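You operate a simulated robot arm through the tools that you are given. There is no shell and no other tool. Be economical: measure what you need, move in short steps, check, and stop when the job is done.

Carry out the task below with a simulated two-armed robot. There is one attempt and no reset: what you move stays moved.

TASK
Take the green card box and put it on the top of the white shelf. Then take the lid off the yellow grease tub on the top of the red table and lay it down there. Then put the small bearing marked "59" from the top of the cream table on the top of the orange table. Do these in the order given.

It is judged by the outcome, as a careful person would: the job done as asked, and still so three seconds after it is handed in. It fails if anything else is knocked over, pushed out of place, dropped, spilled or broken. A push-on lid holds only when it is set on centred and level and pressed home; a screw cap is set on level and turned clockwise until tight.

THE ROBOT
Two 7-joint arms with two-finger parallel grippers on one trunk, on a base that drives. Base frame: it is fixed to the floor where the robot stands at the start and does not move with it; the origin is under the middle of the robot, x ahead of it, y to its left, z up. Readings come in mm, degrees, newtons and seconds.
The left shoulder is at the start at [60, 143, 701], the right one opposite. With the tool pointing down near the work surface each hand reaches from about 220 to 720 mm from the robot's upright axis, wherever it stands, measured 20 degrees to its own side. Places, roughly: small bearing [-6000, -750, 1000]; top of the orange table [-5100, 1400, 900]; top of the white shelf (156x20 cm) [520, 1580, 960]; yellow grease tub [-5250, 5250, 750]. Payload 1.57 kg a hand.
The TCP of each hand is the grasp point between the finger pads, 30 mm short of the fingertips. In the tool frame z runs along the fingers and y along their closing line. Largest opening 110 mm; finger width 24, thickness 12; the body of the gripper, 48 by 112 mm, starts 78 mm behind the TCP.
Orientation is that of the tool frame in the base frame, as a unit quaternion [x, y, z, w]. With the fingers straight down and closing along the base's y, the tool's x points along the base's -x, its y along +y and its z along -z.

THE INTERFACE
- The arms move only by the tool move_arm. It takes "left_commands", "right_commands" or both (then of equal length, played together; a hand with none holds still); each is one flat list of numbers, 7 for each row, row after row: the shift along the tool's x, y, z in mm, then the turn, a rotation vector about the tool's x, y, z in degrees, then the closure in counts, from 0 (fully open) to 255 (shut). In form: [dx, dy, dz, rx, ry, rz, claw, dx, dy, dz, rx, ry, rz, claw, ...]. A call has 1 to 8 rows; each row shifts and turns the commanded pose from where the row before left it, along the tool's axes as they then stand. A row lasts 0.2 s, in which the tool goes at most 50 mm and 8.6 degrees; a call with a longer step from one row to the next is refused whole, and so is a gripper value outside its range. A pose out of reach is approached as far as the arm can. The call stops where the force on the tool passes 40 N (or 10 N more than at its start, if that is more) or the arm is blocked; 0.2 s more then pass. The fingers move at their own pace (about 45 mm/s each) and stop on an object; they squeeze with about 25 N. The grip force told is the motor's: it shows also when the fingers shut on nothing. Time passes only in rows, and 0.2 s behind the last, so rows that do not move let the fingers close. The reply holds the time, the measured pose of the TCP, the force on the tool along the base axes, the opening and the grip force, in the units named above and with some noise, with the torque about the TCP (base axes, N m) and any sound that the robot's microphone picked up.
- Cameras (640 x 400 px; columns grow to the right, rows downward): "scene" is now at [43.8, 7.1, 1302.7]; the picture's right is [0.10, -0.99, 0.00], its down [-0.80, -0.08, -0.59] and it looks along [0.59, 0.06, -0.81] (base axes); focal length 278 px, centre (320, 200). "left" rides on the left gripper at [70, -16, -141] in its tool frame; the picture's right is [0.23, 0.97, 0.00], its down [-0.85, 0.20, -0.48] and it looks along [-0.47, 0.11, 0.88] (tool axes); focal length 222 px, centre (320, 200). "right" rides on the right gripper at [70, 16, -141] in its tool frame; the picture's right is [-0.23, 0.97, 0.00], its down [-0.86, -0.20, -0.48] and it looks along [-0.47, -0.11, 0.88] (tool axes); focal length 222 px, centre (320, 200). There is no depth. A picture from a camera that has moved, and an enlarged one, comes with that camera's place and axes in the base frame and with its lens.
- snapshot(camera): a new picture of that camera. It takes no simulated time.
- slide_trunk(by): slides the trunk up (or, below 0, down) by that many mm; the arms and the scene camera ride with it, the base frame stays. It gives what a move gives, with no picture.
- base_move(legs): drives the robot by 1 to 6 legs, each [ahead, left, turn to the left] in mm, mm and degrees, along the robot's own axes; the way and the turn of a leg run together, so that a leg with both is an arc; at most 1500 mm and 180 degrees a leg. The arms and the cameras ride along, it lands a little off, and it stops where it bumps. It gives what a move gives.
- head_to(pan, tilt): turns the head with the scene camera to pan (to the left, within 86 degrees either way) and tilt (down, from -29 to 69), counted from straight ahead of the robot. It gives what a move gives.
- close_up(camera, box): a new picture of the part [left, top, right, bottom] of that camera's present view, enlarged. It takes no simulated time.
- sign_off(): hands the job in; it is judged then, once.

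Work in short steps. Places have to be worked out from the pictures, the camera data and where the tool is seen: move nearer, look again, correct. Check each grasp and each placing, and mend what went wrong. You have 165 turns and 118 pictures in all, those below and enlarged ones among them. Open the grippers and draw the arms clear of the work before you hand the job in, unless the task says otherwise; then end with one line.

The tools are called after "Call:" by a JSON object that holds its "api" and its "payload". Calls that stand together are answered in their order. move_arm: Moves the arms, as the interface text tells. Its arguments: {"type":"object","properties":{"left_commands":{"type":"array"},"right_commands":{"type":"array"}},"required":[]} The other tools are called the same way: slide_trunk (by) slides the trunk up or down; base_move (legs) drives the base; head_to (pan, tilt) turns the head that bears the scene camera; snapshot (camera) takes a picture; close_up (camera, box) takes an enlarged picture of a part of a camera's view; sign_off () hands the job in.

At the start:

```text
clock: 0.0
left_position: [359.9, 150.7, 723.1]
left_tcp_rot: [0.0, 1.0, 0.0, 0.0]
left_force: [-0.5, -0.1, 0.4]
left_ft_torque: [0.0, 0.0, 0.03]
left_gripper_width: 110.2
left_grip_force: 0.1
right_position: [351.0, -170.5, 686.5]
right_tcp_rot: [0.0, 1.0, 0.0, 0.001]
right_force: [-1.2, 0.2, -0.8]
right_ft_torque: [0.03, -0.02, 0.04]
right_gripper_width: 110.2
right_grip_force: 0.0
trunk travel left (down, up): [-300.0, 290.0]
robot x, y, heading: [-0.4, 1.7, 0.0]
head pan, tilt: [5.9, 53.8]
```

scene: 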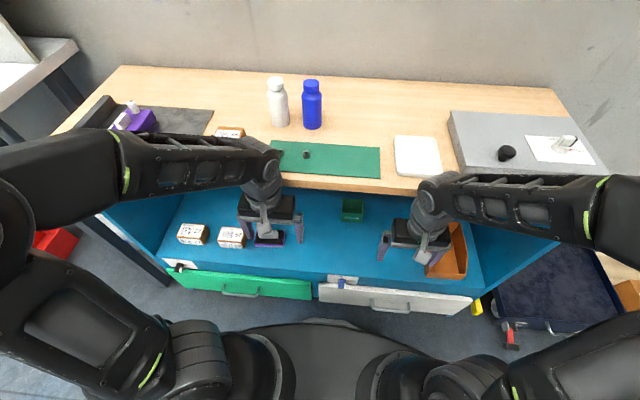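
right: 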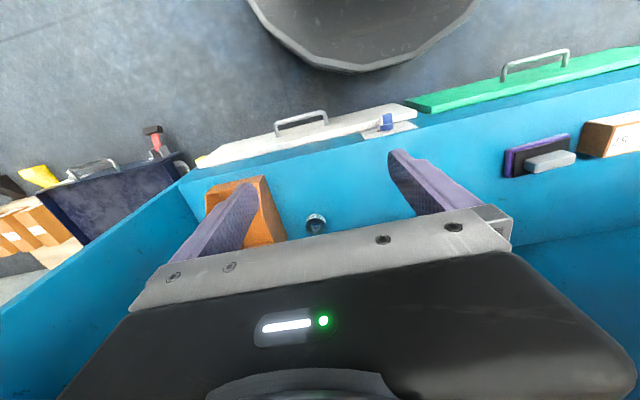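
left: 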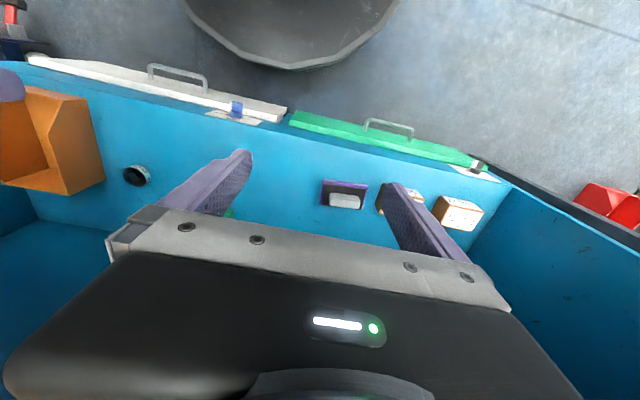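

The green thing in the blue cabinet at about (352,210) may be the green card box; I enlarge the view to check.

Call:
{"api": "close_up", "payload": {"camera": "scene", "box": [160, 120, 480, 320]}}

Call:
{"api": "head_to", "payload": {"pan": 60, "tilt": 25}}

Call:
{"api": "snapshot", "payload": {"camera": "scene"}}

```text
2.00 times, centred on (320, 220) of scene
camera zoom: at [43.8, 7.1, 1302.7], right [0.1, -0.99, 0.0], down [-0.8, -0.08, -0.59], along [0.59, 0.06, -0.81], focal length 557 px, centre (320, 160)
```

zoom: 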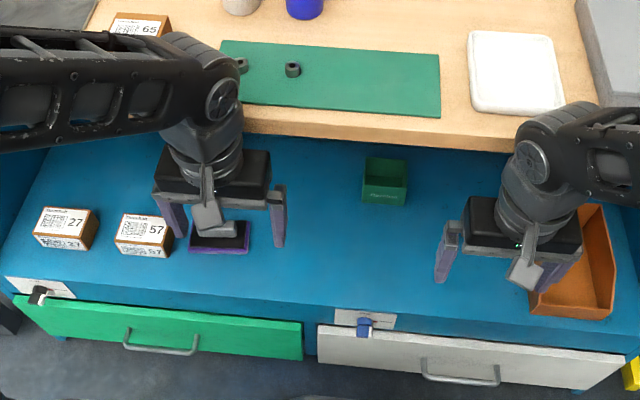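

```text
clock: 1.2
left_position: [360.0, 151.6, 722.3]
left_tcp_rot: [0.0, 1.0, 0.001, 0.001]
left_force: [-0.4, -0.9, -0.1]
left_ft_torque: [-0.02, 0.02, 0.0]
left_gripper_width: 110.0
left_grip_force: 0.0
right_position: [351.4, -170.2, 686.7]
right_tcp_rot: [0.0, 1.0, 0.0, 0.0]
right_force: [0.2, -0.1, 0.1]
right_ft_torque: [0.03, 0.0, 0.02]
right_gripper_width: 110.1
right_grip_force: 0.0
trunk travel left (down, up): [-300.0, 290.0]
robot x, y, heading: [-4.6, -3.4, -0.2]
head pan, tilt: [60.0, 25.0]
```

```text
113 pictures are left
camera scene: at [16.9, 79.2, 1345.1], right [0.87, -0.5, 0.0], down [-0.21, -0.37, -0.91], along [0.45, 0.78, -0.42], focal length 278 px, centre (320, 200)
```

scene: 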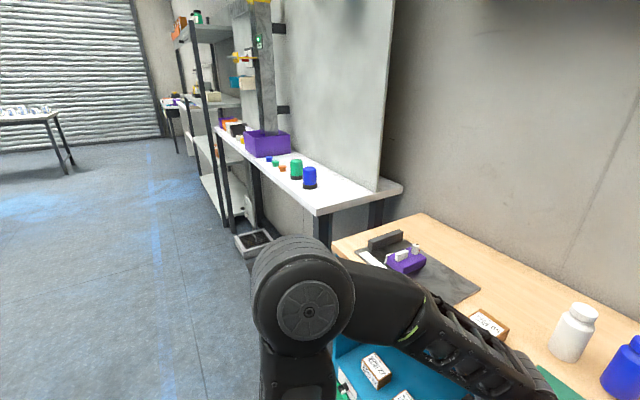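

The green box lies deep in the blue compartment (floor about z 300). I look at it enlarged, and look around to the right for any other candidates.

Call:
{"api": "head_to", "payload": {"pan": 0, "tilt": 45}}

Call:
{"api": "close_up", "payload": {"camera": "scene", "box": [240, 140, 400, 240]}}

Call:
{"api": "snapshot", "payload": {"camera": "scene"}}

```text
clock: 2.5
left_position: [360.2, 151.3, 723.2]
left_tcp_rot: [0.0, 1.0, 0.0, 0.0]
left_force: [-0.5, 0.5, -0.7]
left_ft_torque: [0.0, 0.04, -0.03]
left_gripper_width: 110.2
left_grip_force: 0.1
right_position: [351.5, -170.7, 686.7]
right_tcp_rot: [0.0, 1.0, -0.001, 0.0]
right_force: [1.3, -0.7, -0.1]
right_ft_torque: [0.0, 0.0, 0.02]
right_gripper_width: 109.9
right_grip_force: 0.1
trunk travel left (down, up): [-300.0, 290.0]
robot x, y, heading: [-0.7, 0.2, 0.0]
head pan, tilt: [0.0, 45.0]
```

```text
4.00 times, centred on (320, 190) of scene
camera zoom: at [52.1, -0.4, 1314.6], right [0.0, -1.0, 0.0], down [-0.71, 0.0, -0.71], along [0.71, 0.0, -0.71], focal length 1114 px, centre (320, 240)
```

zoom: 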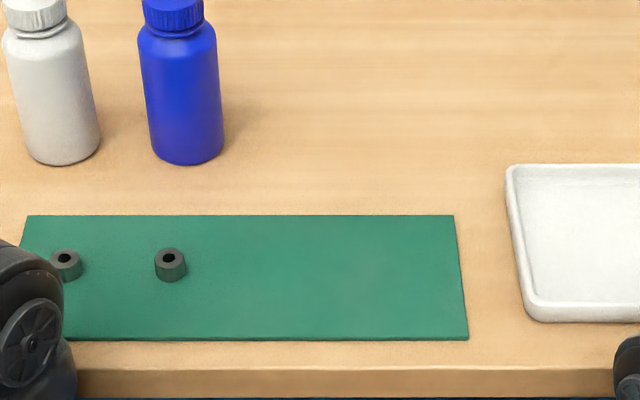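

```text
111 pictures are left
camera scene: at [52.1, -0.4, 1314.6], right [0.0, -1.0, 0.0], down [-0.71, 0.0, -0.71], along [0.71, 0.0, -0.71], focal length 278 px, centre (320, 200)
```

scene: 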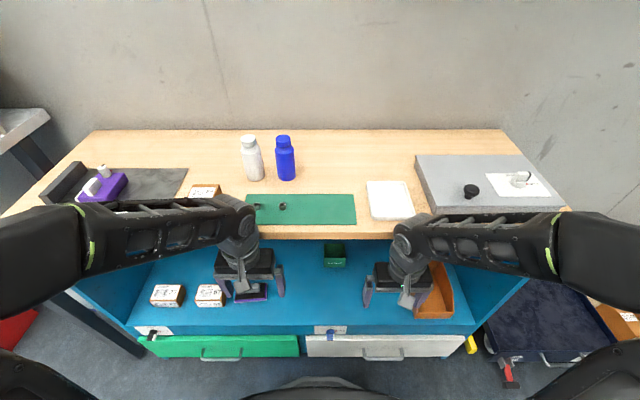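

I zoom on the green box itself and look to the right side for other green boxes.

Call:
{"api": "close_up", "payload": {"camera": "scene", "box": [296, 230, 376, 280]}}

Call:
{"api": "head_to", "payload": {"pan": -60, "tilt": 40}}

Call:
{"api": "snapshot", "payload": {"camera": "scene"}}

```text
8.00 times, centred on (336, 255) of scene
camera zoom: at [52.1, -0.4, 1314.6], right [0.0, -1.0, 0.0], down [-0.71, 0.0, -0.71], along [0.71, 0.0, -0.71], focal length 2228 px, centre (192, -240)
```

zoom: 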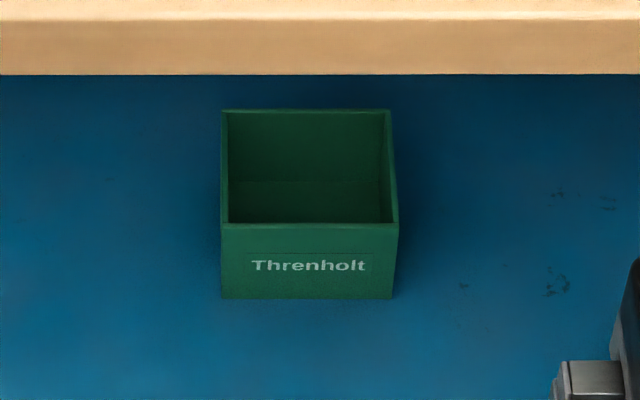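

```text
clock: 3.8
left_position: [360.4, 149.8, 722.4]
left_tcp_rot: [0.0, 1.0, 0.001, -0.001]
left_force: [0.4, -0.2, 0.6]
left_ft_torque: [0.0, -0.01, 0.0]
left_gripper_width: 109.9
left_grip_force: 0.0
right_position: [351.1, -171.5, 686.5]
right_tcp_rot: [0.0, 1.0, 0.0, 0.0]
right_force: [-0.2, -0.4, 0.6]
right_ft_torque: [-0.02, 0.02, -0.02]
right_gripper_width: 110.0
right_grip_force: 0.1
trunk travel left (down, up): [-300.0, 290.0]
robot x, y, heading: [2.6, -1.5, -0.1]
head pan, tilt: [-60.0, 40.0]
```

```text
109 pictures are left
camera scene: at [13.3, -74.1, 1321.8], right [-0.87, -0.5, 0.0], down [-0.32, 0.56, -0.77], along [0.38, -0.66, -0.64], focal length 278 px, centre (320, 200)
```

scene: 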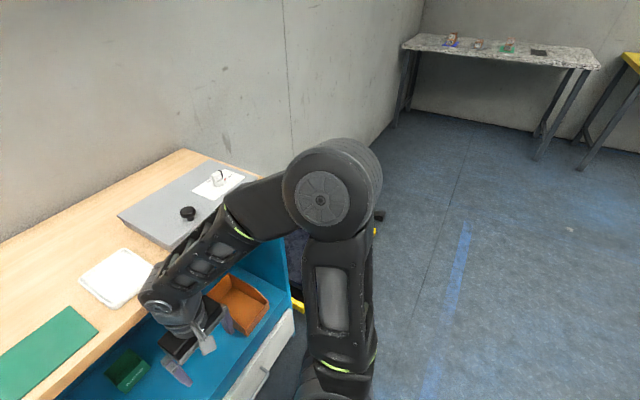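

The green "Threnholt" open box is the target, inside the blue bay under the wooden top. I back the base 300 mm to have room, then look with the head forward.

Call:
{"api": "base_move", "payload": {"legs": [[-300, 0, 0]]}}

Call:
{"api": "head_to", "payload": {"pan": 0, "tilt": 40}}

Call:
{"api": "snapshot", "payload": {"camera": "scene"}}

```text
clock: 5.9
left_position: [63.4, 149.8, 722.6]
left_tcp_rot: [-0.002, 1.0, 0.0, 0.001]
left_force: [-0.2, -0.2, 0.2]
left_ft_torque: [0.01, -0.02, 0.02]
left_gripper_width: 110.2
left_grip_force: 0.0
right_position: [54.1, -169.9, 685.8]
right_tcp_rot: [-0.002, 1.0, 0.0, 0.0]
right_force: [0.5, 0.0, -0.4]
right_ft_torque: [0.02, -0.02, 0.01]
right_gripper_width: 110.1
right_grip_force: 0.1
trunk travel left (down, up): [-300.0, 290.0]
robot x, y, heading: [-296.0, -1.3, 0.5]
head pan, tilt: [-60.0, 40.0]
```

```text
clock: 7.2
left_position: [63.2, 150.0, 721.8]
left_tcp_rot: [-0.001, 1.0, -0.001, 0.0]
left_force: [1.0, -0.8, -1.0]
left_ft_torque: [0.0, 0.0, 0.01]
left_gripper_width: 109.8
left_grip_force: 0.2
right_position: [54.7, -170.3, 685.6]
right_tcp_rot: [-0.002, 1.0, 0.0, -0.001]
right_force: [1.3, 0.1, -0.1]
right_ft_torque: [-0.01, -0.06, -0.01]
right_gripper_width: 110.0
right_grip_force: 0.1
trunk travel left (down, up): [-300.0, 290.0]
robot x, y, heading: [-294.2, -3.8, 0.1]
head pan, tilt: [0.0, 40.0]
```

```text
108 pictures are left
camera scene: at [-241.1, -0.9, 1321.8], right [0.0, -1.0, 0.0], down [-0.64, 0.0, -0.77], along [0.77, 0.0, -0.64], focal length 278 px, centre (320, 200)
```

scene: 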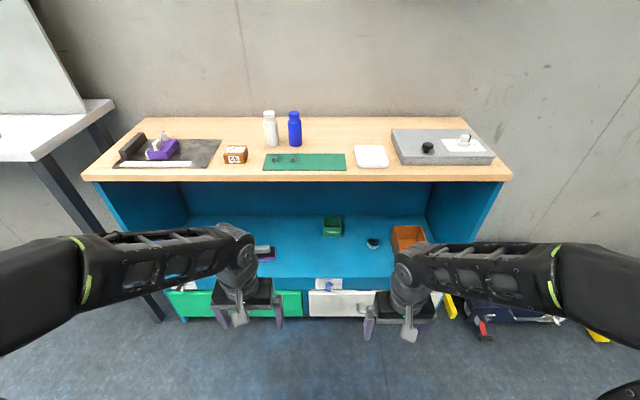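

I triangulate the table edge at about x 388, z 868–905. I need an enlarged view of the box for a better fix.

Call:
{"api": "close_up", "payload": {"camera": "scene", "box": [280, 205, 440, 305]}}

```text
4.00 times, centred on (360, 255) of scene
camera zoom: at [-241.1, -0.9, 1321.8], right [0.0, -1.0, 0.0], down [-0.64, 0.0, -0.77], along [0.77, 0.0, -0.64], focal length 1114 px, centre (160, -20)
```

zoom: 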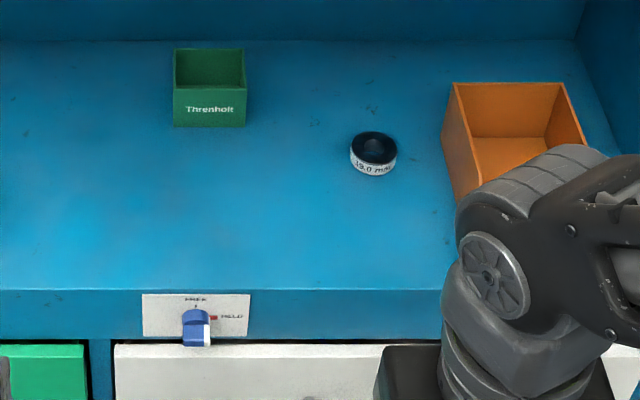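

Box works out to x 627–694, y −96…−15, z 379–434; bay opening z 379–868, front edge x≈400. I lower the trunk and pitch the right hand to 45° forward.

Call:
{"api": "slide_trunk", "payload": {"by": -200}}

Call:
{"api": "move_arm", "payload": {"right_commands": [0, 15, 20, 0, -7.5, 0, 0, 0, 15, 20, 0, -7.5, 0, 0, 0, 15, 20, 0, -7.5, 0, 0, 0, 15, 20, 0, -7.5, 0, 0, 0, 15, 20, 0, -7.5, 0, 0, 0, 15, 20, 0, -7.5, 0, 0]}}

Call:
{"api": "snapshot", "payload": {"camera": "scene"}}

```text
clock: 9.3
left_position: [62.7, 150.2, 523.2]
left_tcp_rot: [-0.002, 1.0, 0.0, 0.0]
left_force: [-0.5, -0.2, -0.3]
left_ft_torque: [-0.02, 0.01, -0.01]
left_gripper_width: 110.2
left_grip_force: 0.0
right_position: [54.8, -171.4, 486.3]
right_tcp_rot: [-0.001, 1.0, 0.0, 0.0]
right_force: [-0.9, 0.6, -0.4]
right_ft_torque: [-0.02, -0.02, -0.01]
right_gripper_width: 110.0
right_grip_force: 0.1
trunk travel left (down, up): [-100.0, 490.0]
robot x, y, heading: [-295.8, -0.4, 0.2]
head pan, tilt: [0.0, 40.0]
```

```text
clock: 10.7
left_position: [61.7, 150.1, 523.7]
left_tcp_rot: [-0.002, 1.0, 0.001, -0.001]
left_force: [0.3, -0.3, 0.2]
left_ft_torque: [-0.02, 0.02, 0.0]
left_gripper_width: 110.2
left_grip_force: 0.0
right_position: [139.7, -65.2, 378.4]
right_tcp_rot: [-0.001, 0.924, 0.002, 0.383]
right_force: [0.3, 0.1, -0.1]
right_ft_torque: [-0.01, -0.02, 0.01]
right_gripper_width: 109.7
right_grip_force: 0.0
right hand out of reach, approached as far as the arm can: row 2, 3, 4, 5
trunk travel left (down, up): [-100.0, 490.0]
robot x, y, heading: [-297.6, -3.6, 0.4]
head pan, tilt: [0.0, 40.0]
```

```text
106 pictures are left
camera scene: at [-241.3, -0.8, 1121.9], right [0.0, -1.0, 0.0], down [-0.64, 0.0, -0.77], along [0.77, 0.0, -0.64], focal length 278 px, centre (320, 200)
```

scene: 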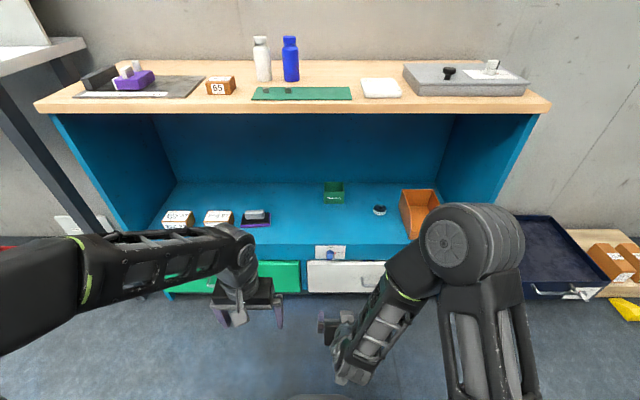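

The hand is at 45°. I now extend it forward and up to a pre-approach height, and pull the left hand back 100 mm to keep clear of the cabinet.

Call:
{"api": "move_arm", "payload": {"right_commands": [-37, 1.6, 10.7, 0, 0, 0, 0, -37, 1.6, 10.7, 0, 0, 0, 0, -37, 1.6, 10.7, 0, 0, 0, 0, -37, 1.6, 10.7, 0, 0, 0, 0, -37, 1.6, 10.7, 0, 0, 0, 0, -37, 1.6, 10.7, 0, 0, 0, 0], "left_commands": [20, 0, 0, 0, 0, 0, 0, 20, 0, 0, 0, 0, 0, 0, 20, 0, 0, 0, 0, 0, 0, 20, 0, 0, 0, 0, 0, 0, 20, 0, 0, 0, 0, 0, 0, 0, 0, 0, 0, 0, 0, 0]}}

Call:
{"api": "snapshot", "payload": {"camera": "right"}}

Call:
{"api": "snapshot", "payload": {"camera": "scene"}}

```text
clock: 12.1
left_position: [-21.2, 147.2, 531.6]
left_tcp_rot: [-0.001, 1.0, 0.0, -0.003]
left_force: [-0.1, -0.3, 0.3]
left_ft_torque: [0.0, -0.03, 0.01]
left_gripper_width: 110.1
left_grip_force: 0.0
left hand out of reach, approached as far as the arm can: row 5
right_position: [342.8, -54.0, 489.9]
right_tcp_rot: [-0.002, 0.924, 0.001, 0.382]
right_force: [0.3, 0.1, -0.1]
right_ft_torque: [0.01, 0.01, 0.0]
right_gripper_width: 110.0
right_grip_force: 0.1
trunk travel left (down, up): [-100.0, 490.0]
robot x, y, heading: [-297.0, -1.7, 0.4]
head pan, tilt: [0.0, 40.0]
```

```text
105 pictures are left
camera right: at [194.0, -37.3, 541.8], right [0.16, 0.97, 0.16], down [0.27, -0.2, 0.94], along [0.95, -0.11, -0.29], focal length 222 px, centre (320, 200)
```

right: 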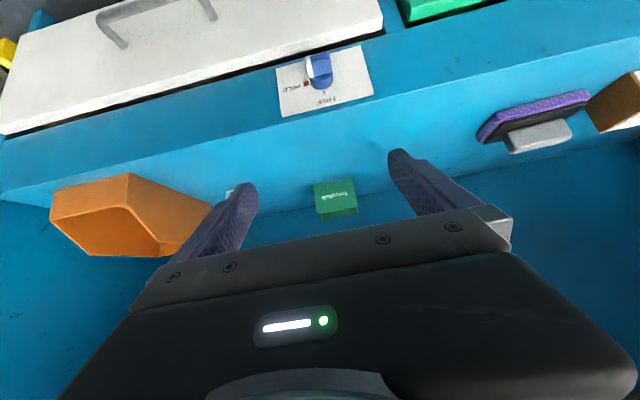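

```text
104 pictures are left
camera scene: at [-241.1, -0.8, 1121.8], right [0.0, -1.0, 0.0], down [-0.64, 0.0, -0.77], along [0.77, 0.0, -0.64], focal length 278 px, centre (320, 200)
```

scene: 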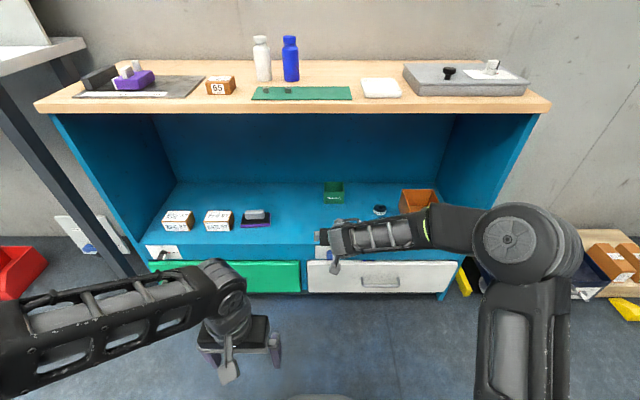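

Clear path. I drive forward 250 mm, keeping the hand above box height, then look again.

Call:
{"api": "base_move", "payload": {"legs": [[250, 0, 0]]}}

Call:
{"api": "snapshot", "payload": {"camera": "right"}}

Call:
{"api": "snapshot", "payload": {"camera": "scene"}}

```text
clock: 13.9
left_position: [228.7, 146.3, 531.9]
left_tcp_rot: [-0.001, 1.0, 0.0, -0.002]
left_force: [0.2, -0.2, 0.1]
left_ft_torque: [0.03, 0.01, 0.02]
left_gripper_width: 109.5
left_grip_force: 0.1
right_position: [592.7, -55.4, 491.1]
right_tcp_rot: [-0.001, 0.924, 0.001, 0.383]
right_force: [-0.1, -0.5, -0.1]
right_ft_torque: [-0.01, 0.01, 0.04]
right_gripper_width: 110.1
right_grip_force: 0.0
trunk travel left (down, up): [-100.0, 490.0]
robot x, y, heading: [-47.7, 0.4, 0.1]
head pan, tilt: [0.0, 40.0]
```

```text
103 pictures are left
camera right: at [442.9, -38.4, 541.8], right [0.16, 0.97, 0.16], down [0.27, -0.2, 0.94], along [0.95, -0.11, -0.29], focal length 222 px, centre (320, 200)
```

right: 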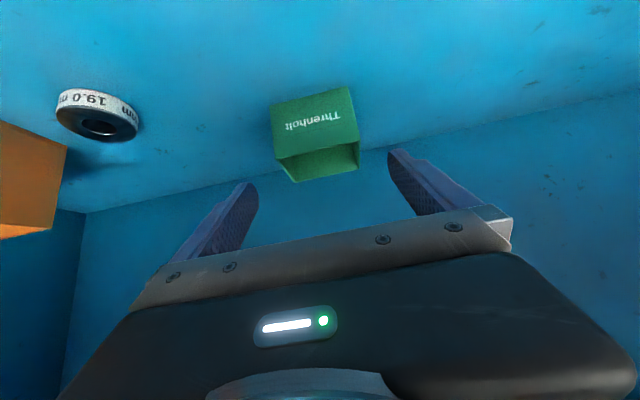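

```text
102 pictures are left
camera scene: at [8.2, -0.6, 1121.8], right [0.0, -1.0, 0.0], down [-0.64, 0.0, -0.77], along [0.77, 0.0, -0.64], focal length 278 px, centre (320, 200)
```

scene: 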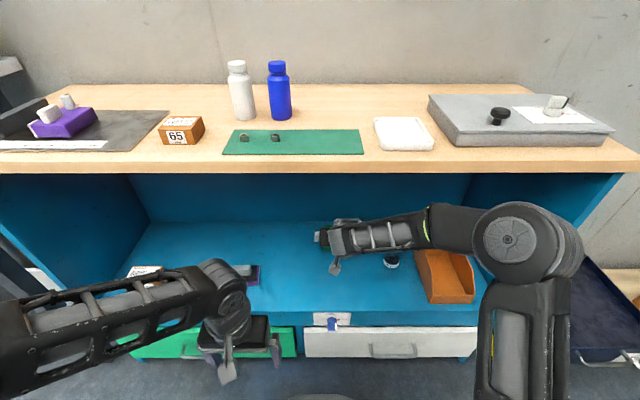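

The wrist view confirms the box (front top ≈ [628, −54, 437]). I move over and down so that the fingers straddle it.

Call:
{"api": "move_arm", "payload": {"right_commands": [-22, 0, 22, 0, 0, 0, 0, -22, 0, 22, 0, 0, 0, 0, 17, 0, 17, 0, 0, 0, 0, 17, 0, 17, 0, 0, 0, 0]}}

Call:
{"api": "snapshot", "payload": {"camera": "right"}}

```text
clock: 14.9
left_position: [227.9, 147.6, 532.2]
left_tcp_rot: [0.001, 1.0, -0.001, -0.001]
left_force: [0.8, 0.2, -1.3]
left_ft_torque: [0.01, -0.02, -0.05]
left_gripper_width: 110.0
left_grip_force: 0.0
right_position: [653.8, -54.7, 444.3]
right_tcp_rot: [0.0, 0.924, 0.0, 0.383]
right_force: [0.7, 1.0, -0.8]
right_ft_torque: [-0.01, -0.01, 0.01]
right_gripper_width: 110.0
right_grip_force: 0.0
trunk travel left (down, up): [-100.0, 490.0]
robot x, y, heading: [-50.2, 1.9, -0.2]
head pan, tilt: [0.0, 40.0]
```

```text
101 pictures are left
camera right: at [504.4, -38.1, 494.1], right [0.16, 0.97, 0.16], down [0.27, -0.2, 0.94], along [0.95, -0.11, -0.29], focal length 222 px, centre (320, 200)
```

right: 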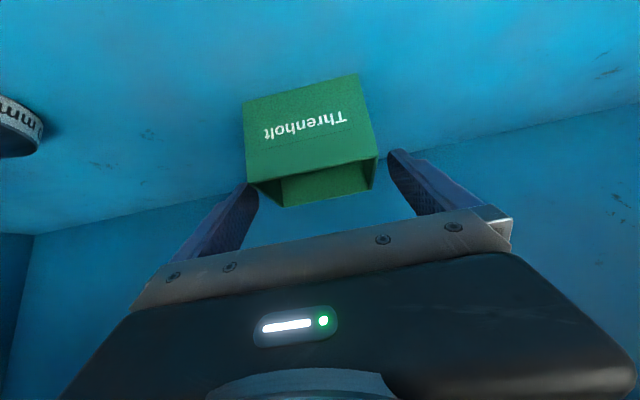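

The box sits between the fingers; I lower 24 mm more and close.

Call:
{"api": "move_arm", "payload": {"right_commands": [17, 0, 17, 0, 0, 0, 0, 0, 0, 0, 0, 0, 0, 200, 0, 0, 0, 0, 0, 0, 200, 0, 0, 0, 0, 0, 0, 200, 0, 0, 0, 0, 0, 0, 200]}}

Call:
{"api": "snapshot", "payload": {"camera": "right"}}

```text
clock: 16.1
left_position: [228.1, 146.9, 533.0]
left_tcp_rot: [0.0, 1.0, 0.0, -0.001]
left_force: [0.2, -0.5, 0.6]
left_ft_torque: [0.01, 0.0, 0.02]
left_gripper_width: 110.3
left_grip_force: 0.1
right_position: [654.2, -56.3, 418.7]
right_tcp_rot: [0.001, 0.924, -0.001, 0.382]
right_force: [-0.5, -1.3, -0.5]
right_ft_torque: [0.0, 0.01, 0.02]
right_gripper_width: 81.1
right_grip_force: 25.4
trunk travel left (down, up): [-100.0, 490.0]
robot x, y, heading: [-45.9, -3.2, 0.1]
head pan, tilt: [0.0, 40.0]
```

```text
100 pictures are left
camera right: at [504.4, -39.1, 470.0], right [0.16, 0.97, 0.16], down [0.27, -0.2, 0.94], along [0.95, -0.11, -0.29], focal length 222 px, centre (320, 200)
```

right: 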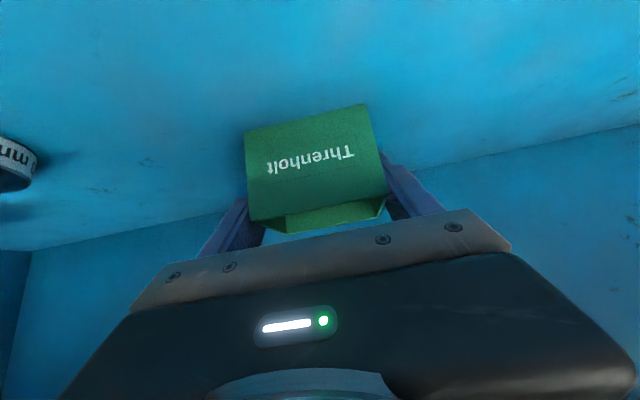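

Gripped at 81 mm with 25 N. I lift 70 mm and check it holds.

Call:
{"api": "move_arm", "payload": {"right_commands": [-17, 0, -17, 0, 0, 0, 200, -17, 0, -17, 0, 0, 0, 200, -16, 0, -16, 0, 0, 0, 200]}}

Call:
{"api": "base_move", "payload": {"legs": [[-400, 0, 0]]}}

Call:
{"api": "snapshot", "payload": {"camera": "right"}}

```text
clock: 16.9
left_position: [227.8, 146.5, 531.7]
left_tcp_rot: [0.0, 1.0, -0.001, -0.002]
left_force: [0.7, 0.4, 0.0]
left_ft_torque: [0.0, -0.02, -0.02]
left_gripper_width: 110.0
left_grip_force: 0.0
right_position: [654.8, -55.3, 488.9]
right_tcp_rot: [-0.001, 0.924, 0.002, 0.383]
right_force: [-0.4, 0.0, 0.2]
right_ft_torque: [0.01, 0.01, 0.0]
right_gripper_width: 81.2
right_grip_force: 25.3
trunk travel left (down, up): [-100.0, 490.0]
robot x, y, heading: [-46.3, -0.3, -0.2]
head pan, tilt: [0.0, 40.0]
```

```text
clock: 19.5
left_position: [-176.0, 147.2, 530.9]
left_tcp_rot: [0.001, 1.0, -0.001, -0.001]
left_force: [-0.2, -0.2, 0.9]
left_ft_torque: [-0.01, 0.02, 0.02]
left_gripper_width: 109.9
left_grip_force: 0.0
right_position: [249.7, -56.7, 489.3]
right_tcp_rot: [0.0, 0.924, 0.0, 0.382]
right_force: [0.1, 0.3, 0.3]
right_ft_torque: [0.0, -0.01, 0.03]
right_gripper_width: 81.2
right_grip_force: 24.8
trunk travel left (down, up): [-100.0, 490.0]
robot x, y, heading: [-455.5, 1.2, -0.4]
head pan, tilt: [0.0, 40.0]
```

```text
99 pictures are left
camera right: at [100.2, -38.7, 540.6], right [0.16, 0.97, 0.16], down [0.27, -0.2, 0.94], along [0.95, -0.11, -0.29], focal length 222 px, centre (320, 200)
```

right: 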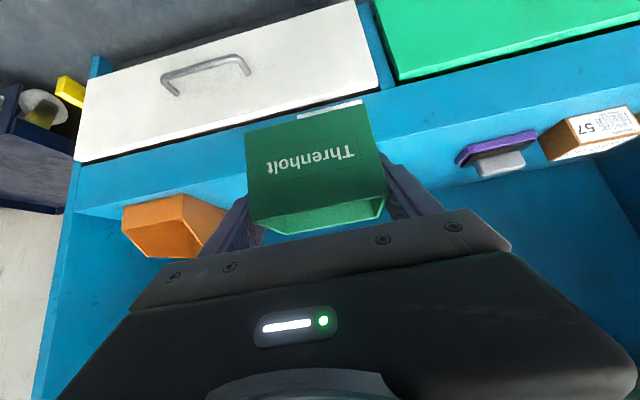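

The box is out of the bay and held. I raise the trunk fully for the 960 mm shelf and look left along the way.

Call:
{"api": "slide_trunk", "payload": {"by": 480}}

Call:
{"api": "head_to", "payload": {"pan": 65, "tilt": 35}}

Call:
{"api": "snapshot", "payload": {"camera": "scene"}}

```text
refused: 480 is not a number from -400 to 400
```

```text
clock: 20.8
left_position: [-175.9, 146.2, 531.8]
left_tcp_rot: [0.001, 1.0, 0.001, -0.002]
left_force: [-0.5, 0.1, -0.3]
left_ft_torque: [0.02, 0.0, 0.01]
left_gripper_width: 110.0
left_grip_force: 0.0
right_position: [250.2, -55.5, 489.6]
right_tcp_rot: [0.001, 0.924, 0.0, 0.382]
right_force: [0.1, 0.6, 0.1]
right_ft_torque: [-0.03, -0.01, -0.01]
right_gripper_width: 81.1
right_grip_force: 25.4
trunk travel left (down, up): [-100.0, 490.0]
robot x, y, heading: [-450.0, 2.6, -0.3]
head pan, tilt: [65.0, 35.0]
```

```text
98 pictures are left
camera scene: at [-444.1, 79.5, 1129.4], right [0.91, -0.42, 0.0], down [-0.24, -0.52, -0.82], along [0.35, 0.74, -0.57], focal length 278 px, centre (320, 200)
```

scene: 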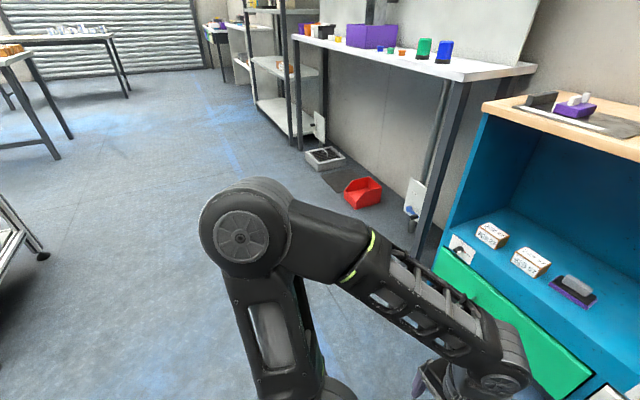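

Way is clear. I raise the trunk 400 and drive left 1000 mm, staying well back of the shelf.

Call:
{"api": "slide_trunk", "payload": {"by": 400}}

Call:
{"api": "base_move", "payload": {"legs": [[0, 1000, 0]]}}

Call:
{"api": "head_to", "payload": {"pan": 0, "tilt": 30}}

Call:
{"api": "snapshot", "payload": {"camera": "scene"}}

```text
clock: 24.7
left_position: [-175.2, 145.8, 933.4]
left_tcp_rot: [0.001, 1.0, -0.001, -0.002]
left_force: [1.3, 0.2, 0.8]
left_ft_torque: [0.01, -0.02, 0.01]
left_gripper_width: 109.7
left_grip_force: 0.1
right_position: [249.6, -56.6, 889.0]
right_tcp_rot: [0.001, 0.924, 0.0, 0.383]
right_force: [-0.4, -0.1, -0.4]
right_ft_torque: [0.02, -0.02, -0.01]
right_gripper_width: 81.0
right_grip_force: 25.0
trunk travel left (down, up): [-500.0, 90.0]
robot x, y, heading: [-451.7, 0.1, -0.2]
head pan, tilt: [65.0, 35.0]
```

```text
clock: 29.8
left_position: [-175.3, 1146.7, 932.7]
left_tcp_rot: [0.001, 1.0, 0.0, -0.002]
left_force: [0.4, -0.1, 0.1]
left_ft_torque: [0.01, -0.01, 0.02]
left_gripper_width: 110.0
left_grip_force: 0.1
right_position: [251.3, 944.5, 890.1]
right_tcp_rot: [-0.001, 0.924, 0.001, 0.383]
right_force: [0.4, 0.4, -0.5]
right_ft_torque: [0.0, -0.01, -0.01]
right_gripper_width: 81.4
right_grip_force: 25.6
trunk travel left (down, up): [-500.0, 90.0]
robot x, y, heading: [-449.4, 999.8, -0.1]
head pan, tilt: [65.0, 35.0]
```

```text
clock: 31.2
left_position: [-174.4, 1145.7, 932.1]
left_tcp_rot: [0.001, 1.0, 0.0, -0.002]
left_force: [0.3, -0.3, -0.2]
left_ft_torque: [-0.02, -0.02, 0.02]
left_gripper_width: 109.8
left_grip_force: 0.0
right_position: [252.0, 944.2, 889.6]
right_tcp_rot: [0.001, 0.924, -0.001, 0.382]
right_force: [-0.2, -0.5, 0.0]
right_ft_torque: [-0.02, 0.01, 0.0]
right_gripper_width: 81.4
right_grip_force: 25.1
trunk travel left (down, up): [-500.0, 90.0]
robot x, y, heading: [-447.9, 1000.8, -0.2]
head pan, tilt: [0.0, 30.0]
```

```text
97 pictures are left
camera scene: at [-389.7, 999.2, 1537.1], right [0.0, -1.0, 0.0], down [-0.5, 0.0, -0.87], along [0.87, 0.0, -0.5], focal length 278 px, centre (320, 200)
```

scene: 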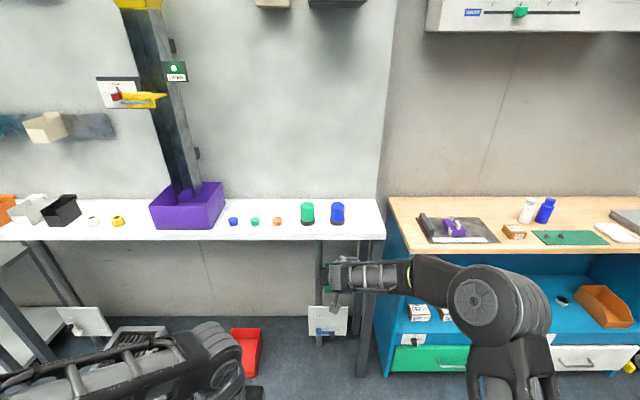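

There is free room on the shelf right of the blue cylinder. I enlarge it for a fix.

Call:
{"api": "close_up", "payload": {"camera": "scene", "box": [280, 180, 408, 260]}}

```text
5.00 times, centred on (344, 220) of scene
camera zoom: at [-389.7, 999.2, 1537.1], right [0.0, -1.0, 0.0], down [-0.5, 0.0, -0.87], along [0.87, 0.0, -0.5], focal length 1392 px, centre (200, 100)
```

zoom: 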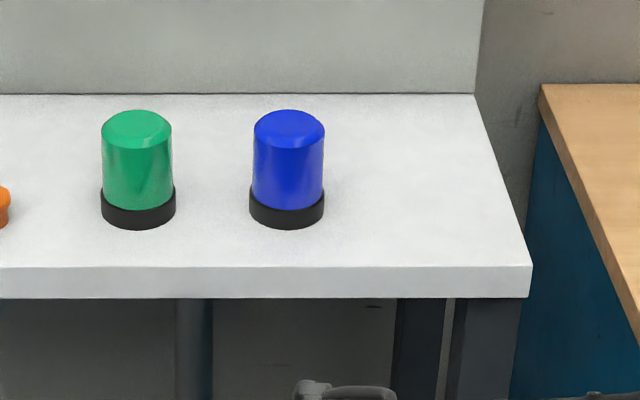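

Shelf: front x≈385, right end y≈768, top ≈950–960; blue cylinder's edge y≈907. I aim the box at y≈827, x≈485: raise 160 mm in all, then drive.

Call:
{"api": "slide_trunk", "payload": {"by": 90}}

Call:
{"api": "move_arm", "payload": {"right_commands": [-17, 0, -17, 0, 0, 0, 200, -17, 0, -17, 0, 0, 0, 200, -19, 0, -19, 0, 0, 0, 200]}}

Call:
{"api": "base_move", "payload": {"legs": [[0, -117, 0], [228, 0, 0]]}}

Call:
{"api": "snapshot", "payload": {"camera": "right"}}

Call:
{"api": "head_to", "payload": {"pan": -5, "tilt": 35}}

Call:
{"api": "snapshot", "payload": {"camera": "scene"}}

```text
clock: 32.5
left_position: [-175.0, 1145.9, 1022.1]
left_tcp_rot: [0.001, 1.0, 0.0, -0.002]
left_force: [-0.2, 0.8, -0.2]
left_ft_torque: [-0.02, 0.0, 0.02]
left_gripper_width: 110.0
left_grip_force: 0.0
right_position: [251.5, 942.9, 980.4]
right_tcp_rot: [0.001, 0.924, 0.0, 0.383]
right_force: [0.4, 0.4, -0.4]
right_ft_torque: [0.0, 0.04, 0.01]
right_gripper_width: 81.3
right_grip_force: 25.5
trunk travel left (down, up): [-590.0, 0.0]
robot x, y, heading: [-449.0, 998.3, -0.1]
head pan, tilt: [0.0, 30.0]
```

```text
clock: 33.2
left_position: [-175.3, 1145.4, 1022.9]
left_tcp_rot: [0.001, 1.0, 0.0, -0.002]
left_force: [0.0, 0.2, 0.6]
left_ft_torque: [-0.03, -0.01, 0.01]
left_gripper_width: 110.1
left_grip_force: 0.1
right_position: [251.6, 944.2, 1056.2]
right_tcp_rot: [0.001, 0.924, -0.001, 0.383]
right_force: [0.6, 0.0, 0.2]
right_ft_torque: [0.02, -0.03, 0.0]
right_gripper_width: 81.2
right_grip_force: 25.1
trunk travel left (down, up): [-590.0, 0.0]
robot x, y, heading: [-451.0, 1001.5, 0.1]
head pan, tilt: [0.0, 30.0]
```

```text
clock: 35.8
left_position: [50.0, 1028.3, 1020.7]
left_tcp_rot: [-0.002, 1.0, 0.0, -0.002]
left_force: [0.3, -0.1, -0.4]
left_ft_torque: [0.0, 0.04, 0.01]
left_gripper_width: 110.0
left_grip_force: 0.2
right_position: [478.7, 828.4, 1055.3]
right_tcp_rot: [-0.001, 0.924, 0.0, 0.382]
right_force: [0.5, 0.4, -0.2]
right_ft_torque: [0.02, 0.0, -0.03]
right_gripper_width: 81.1
right_grip_force: 24.8
trunk travel left (down, up): [-590.0, 0.0]
robot x, y, heading: [-229.4, 880.5, 0.3]
head pan, tilt: [0.0, 30.0]
```

```text
95 pictures are left
camera right: at [328.5, 844.1, 1106.6], right [0.16, 0.97, 0.16], down [0.27, -0.2, 0.94], along [0.95, -0.11, -0.29], focal length 222 px, centre (320, 200)
```

right: 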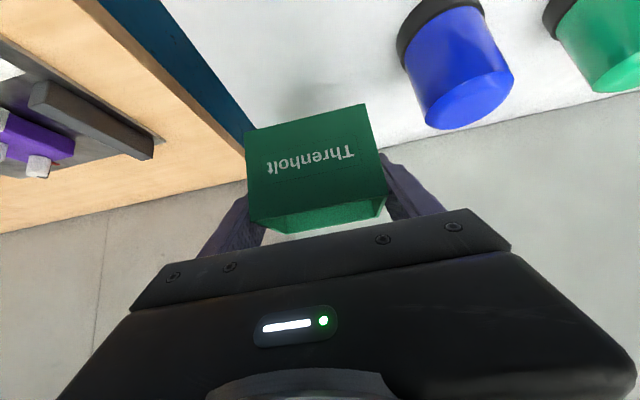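

```text
clock: 36.5
left_position: [48.8, 1028.0, 1023.3]
left_tcp_rot: [-0.001, 1.0, 0.0, -0.002]
left_force: [-0.8, -0.5, 0.9]
left_ft_torque: [0.01, 0.01, 0.04]
left_gripper_width: 109.9
left_grip_force: 0.1
right_position: [477.6, 828.0, 1056.8]
right_tcp_rot: [-0.001, 0.924, 0.0, 0.383]
right_force: [0.6, -0.5, -0.5]
right_ft_torque: [0.01, -0.01, 0.02]
right_gripper_width: 81.1
right_grip_force: 25.4
trunk travel left (down, up): [-590.0, 0.0]
robot x, y, heading: [-228.6, 879.3, -0.0]
head pan, tilt: [-5.0, 35.0]
```

```text
94 pictures are left
camera scene: at [-168.4, 872.8, 1619.4], right [-0.08, -1.0, 0.0], down [-0.57, 0.05, -0.82], along [0.82, -0.07, -0.57], focal length 278 px, centre (320, 200)
```

scene: 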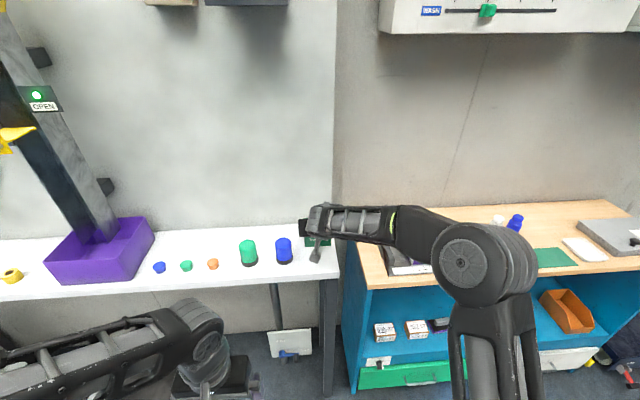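

Box is above the free place (shelf end y≈762, blue edge y≈909). I lower about 50 mm.

Call:
{"api": "move_arm", "payload": {"right_commands": [12, 0, 12, 0, 0, 0, 200, 12, 0, 12, 0, 0, 0, 200, 9, 0, 9, 0, 0, 0, 200]}}

Call:
{"api": "snapshot", "payload": {"camera": "right"}}

```text
clock: 37.3
left_position: [49.3, 1028.2, 1021.6]
left_tcp_rot: [-0.002, 1.0, 0.0, -0.002]
left_force: [-0.1, -1.2, -0.2]
left_ft_torque: [0.01, 0.02, 0.02]
left_gripper_width: 110.1
left_grip_force: 0.1
right_position: [478.1, 828.3, 1008.8]
right_tcp_rot: [-0.001, 0.924, 0.0, 0.383]
right_force: [0.7, 0.1, -0.2]
right_ft_torque: [-0.01, -0.05, 0.01]
right_gripper_width: 81.1
right_grip_force: 24.4
trunk travel left (down, up): [-590.0, 0.0]
robot x, y, heading: [-223.4, 882.2, 0.3]
head pan, tilt: [-5.0, 35.0]
```

```text
93 pictures are left
camera right: at [328.0, 843.8, 1060.5], right [0.16, 0.97, 0.16], down [0.27, -0.2, 0.94], along [0.95, -0.1, -0.29], focal length 222 px, centre (320, 200)
```

right: 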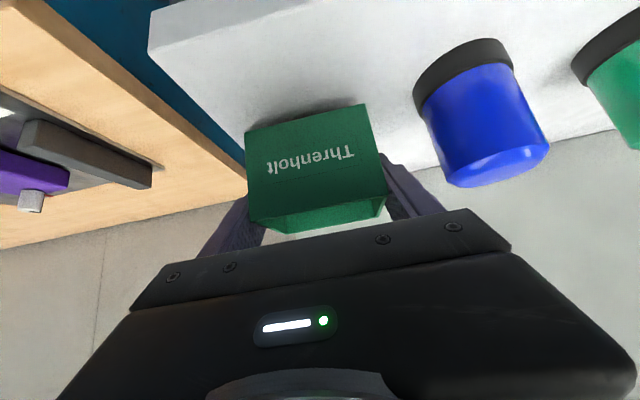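

Shelf top seems near z 950, so about 15–20 mm remain. I lower in 3 mm rows and watch the force.

Call:
{"api": "move_arm", "payload": {"right_commands": [2.1, 0, 2.1, 0, 0, 0, 200, 2.1, 0, 2.1, 0, 0, 0, 200, 2.1, 0, 2.1, 0, 0, 0, 200, 2.1, 0, 2.1, 0, 0, 0, 200]}}

Call:
{"api": "snapshot", "payload": {"camera": "right"}}

```text
clock: 38.3
left_position: [48.7, 1028.3, 1021.7]
left_tcp_rot: [-0.001, 1.0, 0.0, -0.002]
left_force: [-0.3, -0.4, -0.3]
left_ft_torque: [-0.01, 0.01, 0.0]
left_gripper_width: 110.3
left_grip_force: 0.0
right_position: [478.9, 827.5, 997.8]
right_tcp_rot: [-0.002, 0.924, 0.001, 0.383]
right_force: [0.2, -1.1, 0.4]
right_ft_torque: [-0.02, -0.03, 0.0]
right_gripper_width: 81.3
right_grip_force: 25.3
trunk travel left (down, up): [-590.0, 0.0]
robot x, y, heading: [-225.4, 877.7, 0.6]
head pan, tilt: [-5.0, 35.0]
```

```text
92 pictures are left
camera right: at [327.6, 843.4, 1048.5], right [0.16, 0.97, 0.16], down [0.27, -0.2, 0.94], along [0.95, -0.11, -0.29], focal length 222 px, centre (320, 200)
```

right: 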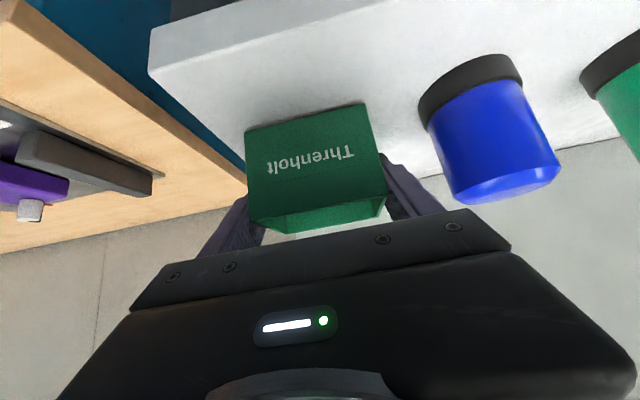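

Close now; I continue with 1.5 mm rows.

Call:
{"api": "move_arm", "payload": {"right_commands": [1.1, 0, 1.1, 0, 0, 0, 200, 1.1, 0, 1.1, 0, 0, 0, 200, 1.1, 0, 1.1, 0, 0, 0, 200, 1.1, 0, 1.1, 0, 0, 0, 200]}}

```text
clock: 39.3
left_position: [47.5, 1027.5, 1021.8]
left_tcp_rot: [-0.002, 1.0, 0.0, -0.002]
left_force: [-1.2, -0.4, 0.4]
left_ft_torque: [-0.03, 0.0, -0.01]
left_gripper_width: 110.1
left_grip_force: 0.0
right_position: [478.0, 828.2, 993.0]
right_tcp_rot: [-0.001, 0.923, 0.0, 0.384]
right_force: [-0.3, -1.2, 9.7]
right_ft_torque: [-0.17, 0.32, 0.02]
right_gripper_width: 81.2
right_grip_force: 25.1
trunk travel left (down, up): [-590.0, 0.0]
robot x, y, heading: [-225.3, 875.7, 0.2]
head pan, tilt: [-5.0, 35.0]
```

Contact (9.7 N). I open to about 97 mm and draw back along the fingers.

Call:
{"api": "move_arm", "payload": {"right_commands": [0, 0, 0, 0, 0, 0, 28, 0, 0, 0, 0, 0, 0, 28, 0, 0, 0, 0, 0, 0, 28, 0, 0, -20, 0, 0, 0, 28, 0, 0, -40, 0, 0, 0, 28, 0, 0, -40, 0, 0, 0, 28, 0, 0, -40, 0, 0, 0, 28]}}

Call:
{"api": "snapshot", "payload": {"camera": "right"}}

```text
clock: 40.9
left_position: [48.6, 1027.6, 1022.6]
left_tcp_rot: [-0.001, 1.0, 0.001, 0.0]
left_force: [0.0, -0.1, 0.2]
left_ft_torque: [0.0, -0.05, -0.04]
left_gripper_width: 109.9
left_grip_force: 0.0
right_position: [377.6, 827.8, 1090.9]
right_tcp_rot: [-0.002, 0.924, 0.001, 0.383]
right_force: [-0.6, 0.5, -1.2]
right_ft_torque: [-0.01, -0.03, 0.01]
right_gripper_width: 98.1
right_grip_force: 0.1
trunk travel left (down, up): [-590.0, 0.0]
robot x, y, heading: [-226.5, 878.1, 0.1]
head pan, tilt: [-5.0, 35.0]
```

```text
91 pictures are left
camera right: at [227.4, 843.3, 1142.2], right [0.16, 0.97, 0.16], down [0.27, -0.2, 0.94], along [0.95, -0.1, -0.29], focal length 222 px, centre (320, 200)
```

right: 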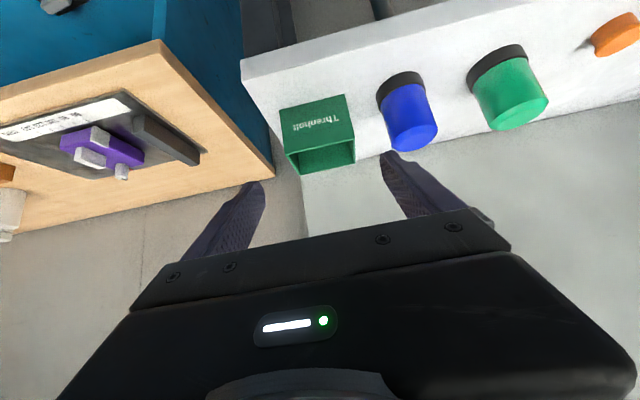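

The box stands on the shelf. I back off 500 mm, fold the right hand back to pointing down, and turn towards the red table's direction to look for a path.

Call:
{"api": "base_move", "payload": {"legs": [[-600, 0, 0]]}}

Call:
{"api": "move_arm", "payload": {"right_commands": [30, -15, -20, 0, 7.5, 0, 0, 30, -15, -20, 0, 7.5, 0, 0, 30, -15, -20, 0, 7.5, 0, 0, 30, -15, -20, 0, 7.5, 0, 0, 30, -15, -20, 0, 7.5, 0, 0, 30, -15, -20, 0, 7.5, 0, 0]}}

Call:
{"api": "base_move", "payload": {"legs": [[0, 0, 135]]}}

Call:
{"api": "head_to", "payload": {"pan": 0, "tilt": 20}}

Call:
{"api": "snapshot", "payload": {"camera": "scene"}}

```text
clock: 44.3
left_position: [-553.3, 1025.6, 1022.3]
left_tcp_rot: [-0.002, 1.0, 0.0, -0.001]
left_force: [-0.1, 0.0, 0.0]
left_ft_torque: [-0.02, -0.05, -0.01]
left_gripper_width: 110.2
left_grip_force: 0.0
right_position: [-224.6, 825.2, 1091.6]
right_tcp_rot: [-0.002, 0.924, 0.001, 0.382]
right_force: [0.1, 0.6, -0.2]
right_ft_torque: [-0.04, 0.03, 0.02]
right_gripper_width: 98.0
right_grip_force: 0.0
trunk travel left (down, up): [-590.0, 0.0]
robot x, y, heading: [-828.0, 879.4, 0.5]
head pan, tilt: [-5.0, 35.0]
```

```text
clock: 45.7
left_position: [-554.4, 1026.0, 1021.9]
left_tcp_rot: [-0.002, 1.0, 0.001, -0.002]
left_force: [-0.6, -0.3, 0.3]
left_ft_torque: [0.0, -0.01, 0.02]
left_gripper_width: 109.9
left_grip_force: 0.1
right_position: [-433.6, 734.0, 1118.5]
right_tcp_rot: [-0.003, 1.0, 0.0, -0.002]
right_force: [0.6, -0.4, -0.4]
right_ft_torque: [0.0, -0.01, -0.01]
right_gripper_width: 110.2
right_grip_force: 0.0
trunk travel left (down, up): [-590.0, 0.0]
robot x, y, heading: [-827.3, 877.9, 0.3]
head pan, tilt: [-5.0, 35.0]
```

```text
clock: 51.5
left_position: [-1120.6, 990.5, 1021.1]
left_tcp_rot: [0.91, -0.415, 0.002, 0.001]
left_force: [0.3, -0.3, 0.9]
left_ft_torque: [-0.01, 0.02, -0.01]
left_gripper_width: 110.1
left_grip_force: 0.1
right_position: [-978.2, 1273.6, 1116.6]
right_tcp_rot: [0.91, -0.415, -0.001, -0.001]
right_force: [0.1, -0.3, 0.3]
right_ft_torque: [-0.01, -0.04, -0.03]
right_gripper_width: 110.1
right_grip_force: 0.0
trunk travel left (down, up): [-590.0, 0.0]
robot x, y, heading: [-830.1, 880.9, 131.1]
head pan, tilt: [-5.0, 35.0]
```

```text
clock: 52.2
left_position: [-1120.0, 991.0, 1021.8]
left_tcp_rot: [0.91, -0.415, 0.001, 0.002]
left_force: [0.0, 0.0, -0.1]
left_ft_torque: [0.0, -0.01, 0.04]
left_gripper_width: 110.1
left_grip_force: 0.1
right_position: [-977.5, 1273.3, 1117.0]
right_tcp_rot: [0.91, -0.414, 0.0, 0.001]
right_force: [0.2, -0.5, 0.6]
right_ft_torque: [0.0, 0.03, -0.01]
right_gripper_width: 110.2
right_grip_force: 0.0
trunk travel left (down, up): [-590.0, 0.0]
robot x, y, heading: [-827.0, 879.5, 131.0]
head pan, tilt: [0.0, 20.0]
```

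```text
90 pictures are left
camera scene: at [-869.6, 925.3, 1643.1], right [0.75, 0.66, 0.0], down [0.22, -0.26, -0.94], along [-0.62, 0.71, -0.34], focal length 278 px, centre (320, 200)
```

scene: 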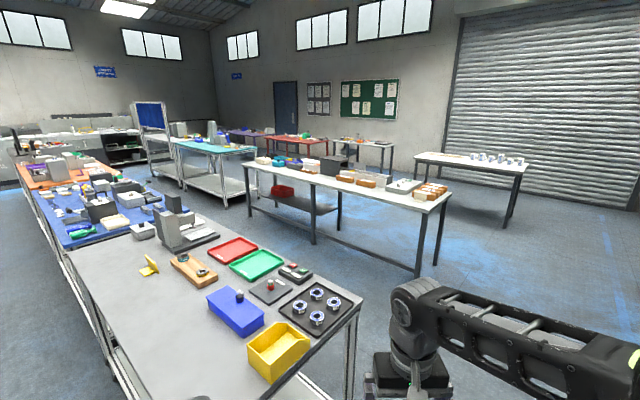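

Tables ahead: gray/blue/orange row, a long tan table in the middle, red table behind it. I'll go round the right end of the middle table: turn to +y, shift right, drive to about y 4100, then turn to face −x and look.

Call:
{"api": "base_move", "payload": {"legs": [[0, 0, -41], [0, -350, 0], [1500, 0, 0], [1500, 0, 0], [200, 0, 90]]}}

Call:
{"api": "snapshot", "payload": {"camera": "scene"}}

```text
clock: 74.5
left_position: [-903.2, 3886.8, 1021.8]
left_tcp_rot: [1.0, 0.012, 0.001, 0.0]
left_force: [0.0, -0.5, 0.1]
left_ft_torque: [-0.02, 0.02, 0.0]
left_gripper_width: 110.3
left_grip_force: 0.1
right_position: [-1029.9, 4177.2, 1117.2]
right_tcp_rot: [1.0, 0.012, 0.0, -0.001]
right_force: [0.6, 0.0, -0.7]
right_ft_torque: [-0.03, 0.01, 0.05]
right_gripper_width: 110.0
right_grip_force: 0.0
trunk travel left (down, up): [-590.0, 0.0]
robot x, y, heading: [-631.5, 4037.7, -178.5]
head pan, tilt: [0.0, 20.0]
cut short: leg 5
```

```text
89 pictures are left
camera scene: at [-693.6, 4037.7, 1643.2], right [-0.02, 1.0, 0.0], down [0.34, 0.01, -0.94], along [-0.94, -0.02, -0.34], focal length 278 px, centre (320, 200)
```

scene: 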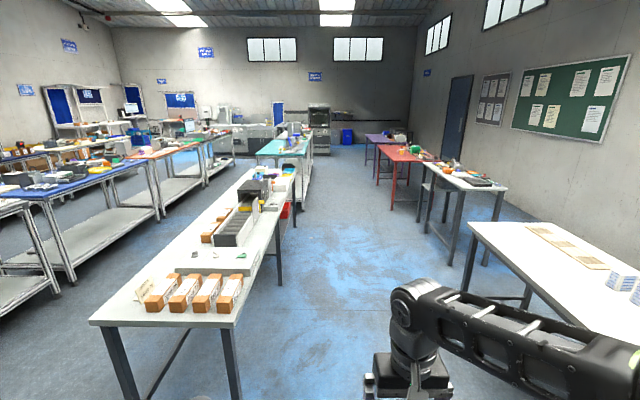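

I'm in the corridor looking along −x; the red table shows at (400,152). The corridor is clear at y≈4250; I drive along it to x≈−4950.

Call:
{"api": "base_move", "payload": {"legs": [[0, -220, -1.5], [1500, 0, 0], [1500, 0, 0]]}}

Call:
{"api": "head_to", "payload": {"pan": -25, "tilt": 25}}

Call:
{"api": "snapshot", "payload": {"camera": "scene"}}

```text
clock: 90.2
left_position: [-3899.4, 4110.8, 1022.9]
left_tcp_rot: [1.0, -0.002, 0.002, 0.0]
left_force: [0.0, -0.3, -0.2]
left_ft_torque: [0.0, 0.0, 0.03]
left_gripper_width: 109.9
left_grip_force: 0.1
right_position: [-4017.9, 4404.2, 1116.9]
right_tcp_rot: [1.0, -0.001, 0.0, 0.0]
right_force: [-0.4, -0.6, 0.2]
right_ft_torque: [0.0, -0.04, -0.02]
right_gripper_width: 110.0
right_grip_force: 0.1
trunk travel left (down, up): [-590.0, 0.0]
robot x, y, heading: [-3619.9, 4257.4, 179.9]
head pan, tilt: [0.0, 20.0]
```

```text
clock: 91.1
left_position: [-3898.4, 4110.6, 1023.5]
left_tcp_rot: [1.0, -0.002, 0.001, 0.001]
left_force: [-0.7, 0.4, 0.2]
left_ft_torque: [0.0, 0.02, 0.03]
left_gripper_width: 110.3
left_grip_force: 0.1
right_position: [-4017.9, 4404.7, 1116.8]
right_tcp_rot: [1.0, -0.002, 0.0, 0.0]
right_force: [0.1, -0.1, -0.4]
right_ft_torque: [-0.01, -0.01, 0.04]
right_gripper_width: 109.7
right_grip_force: 0.0
trunk travel left (down, up): [-590.0, 0.0]
robot x, y, heading: [-3622.2, 4258.2, 179.7]
head pan, tilt: [-25.0, 25.0]
```

```text
88 pictures are left
camera scene: at [-3674.9, 4295.7, 1635.1], right [0.42, 0.91, 0.0], down [0.38, -0.18, -0.91], along [-0.82, 0.38, -0.42], focal length 278 px, centre (320, 200)
```

scene: 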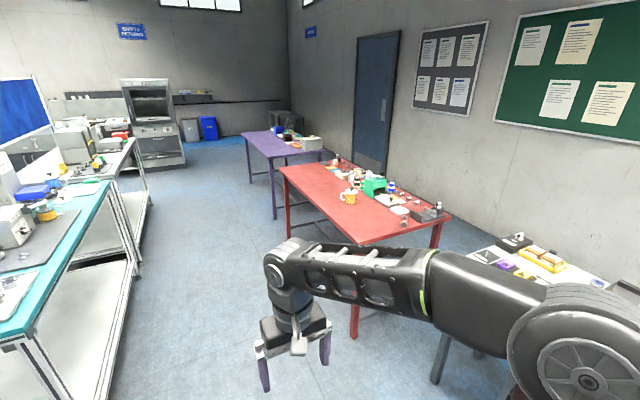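

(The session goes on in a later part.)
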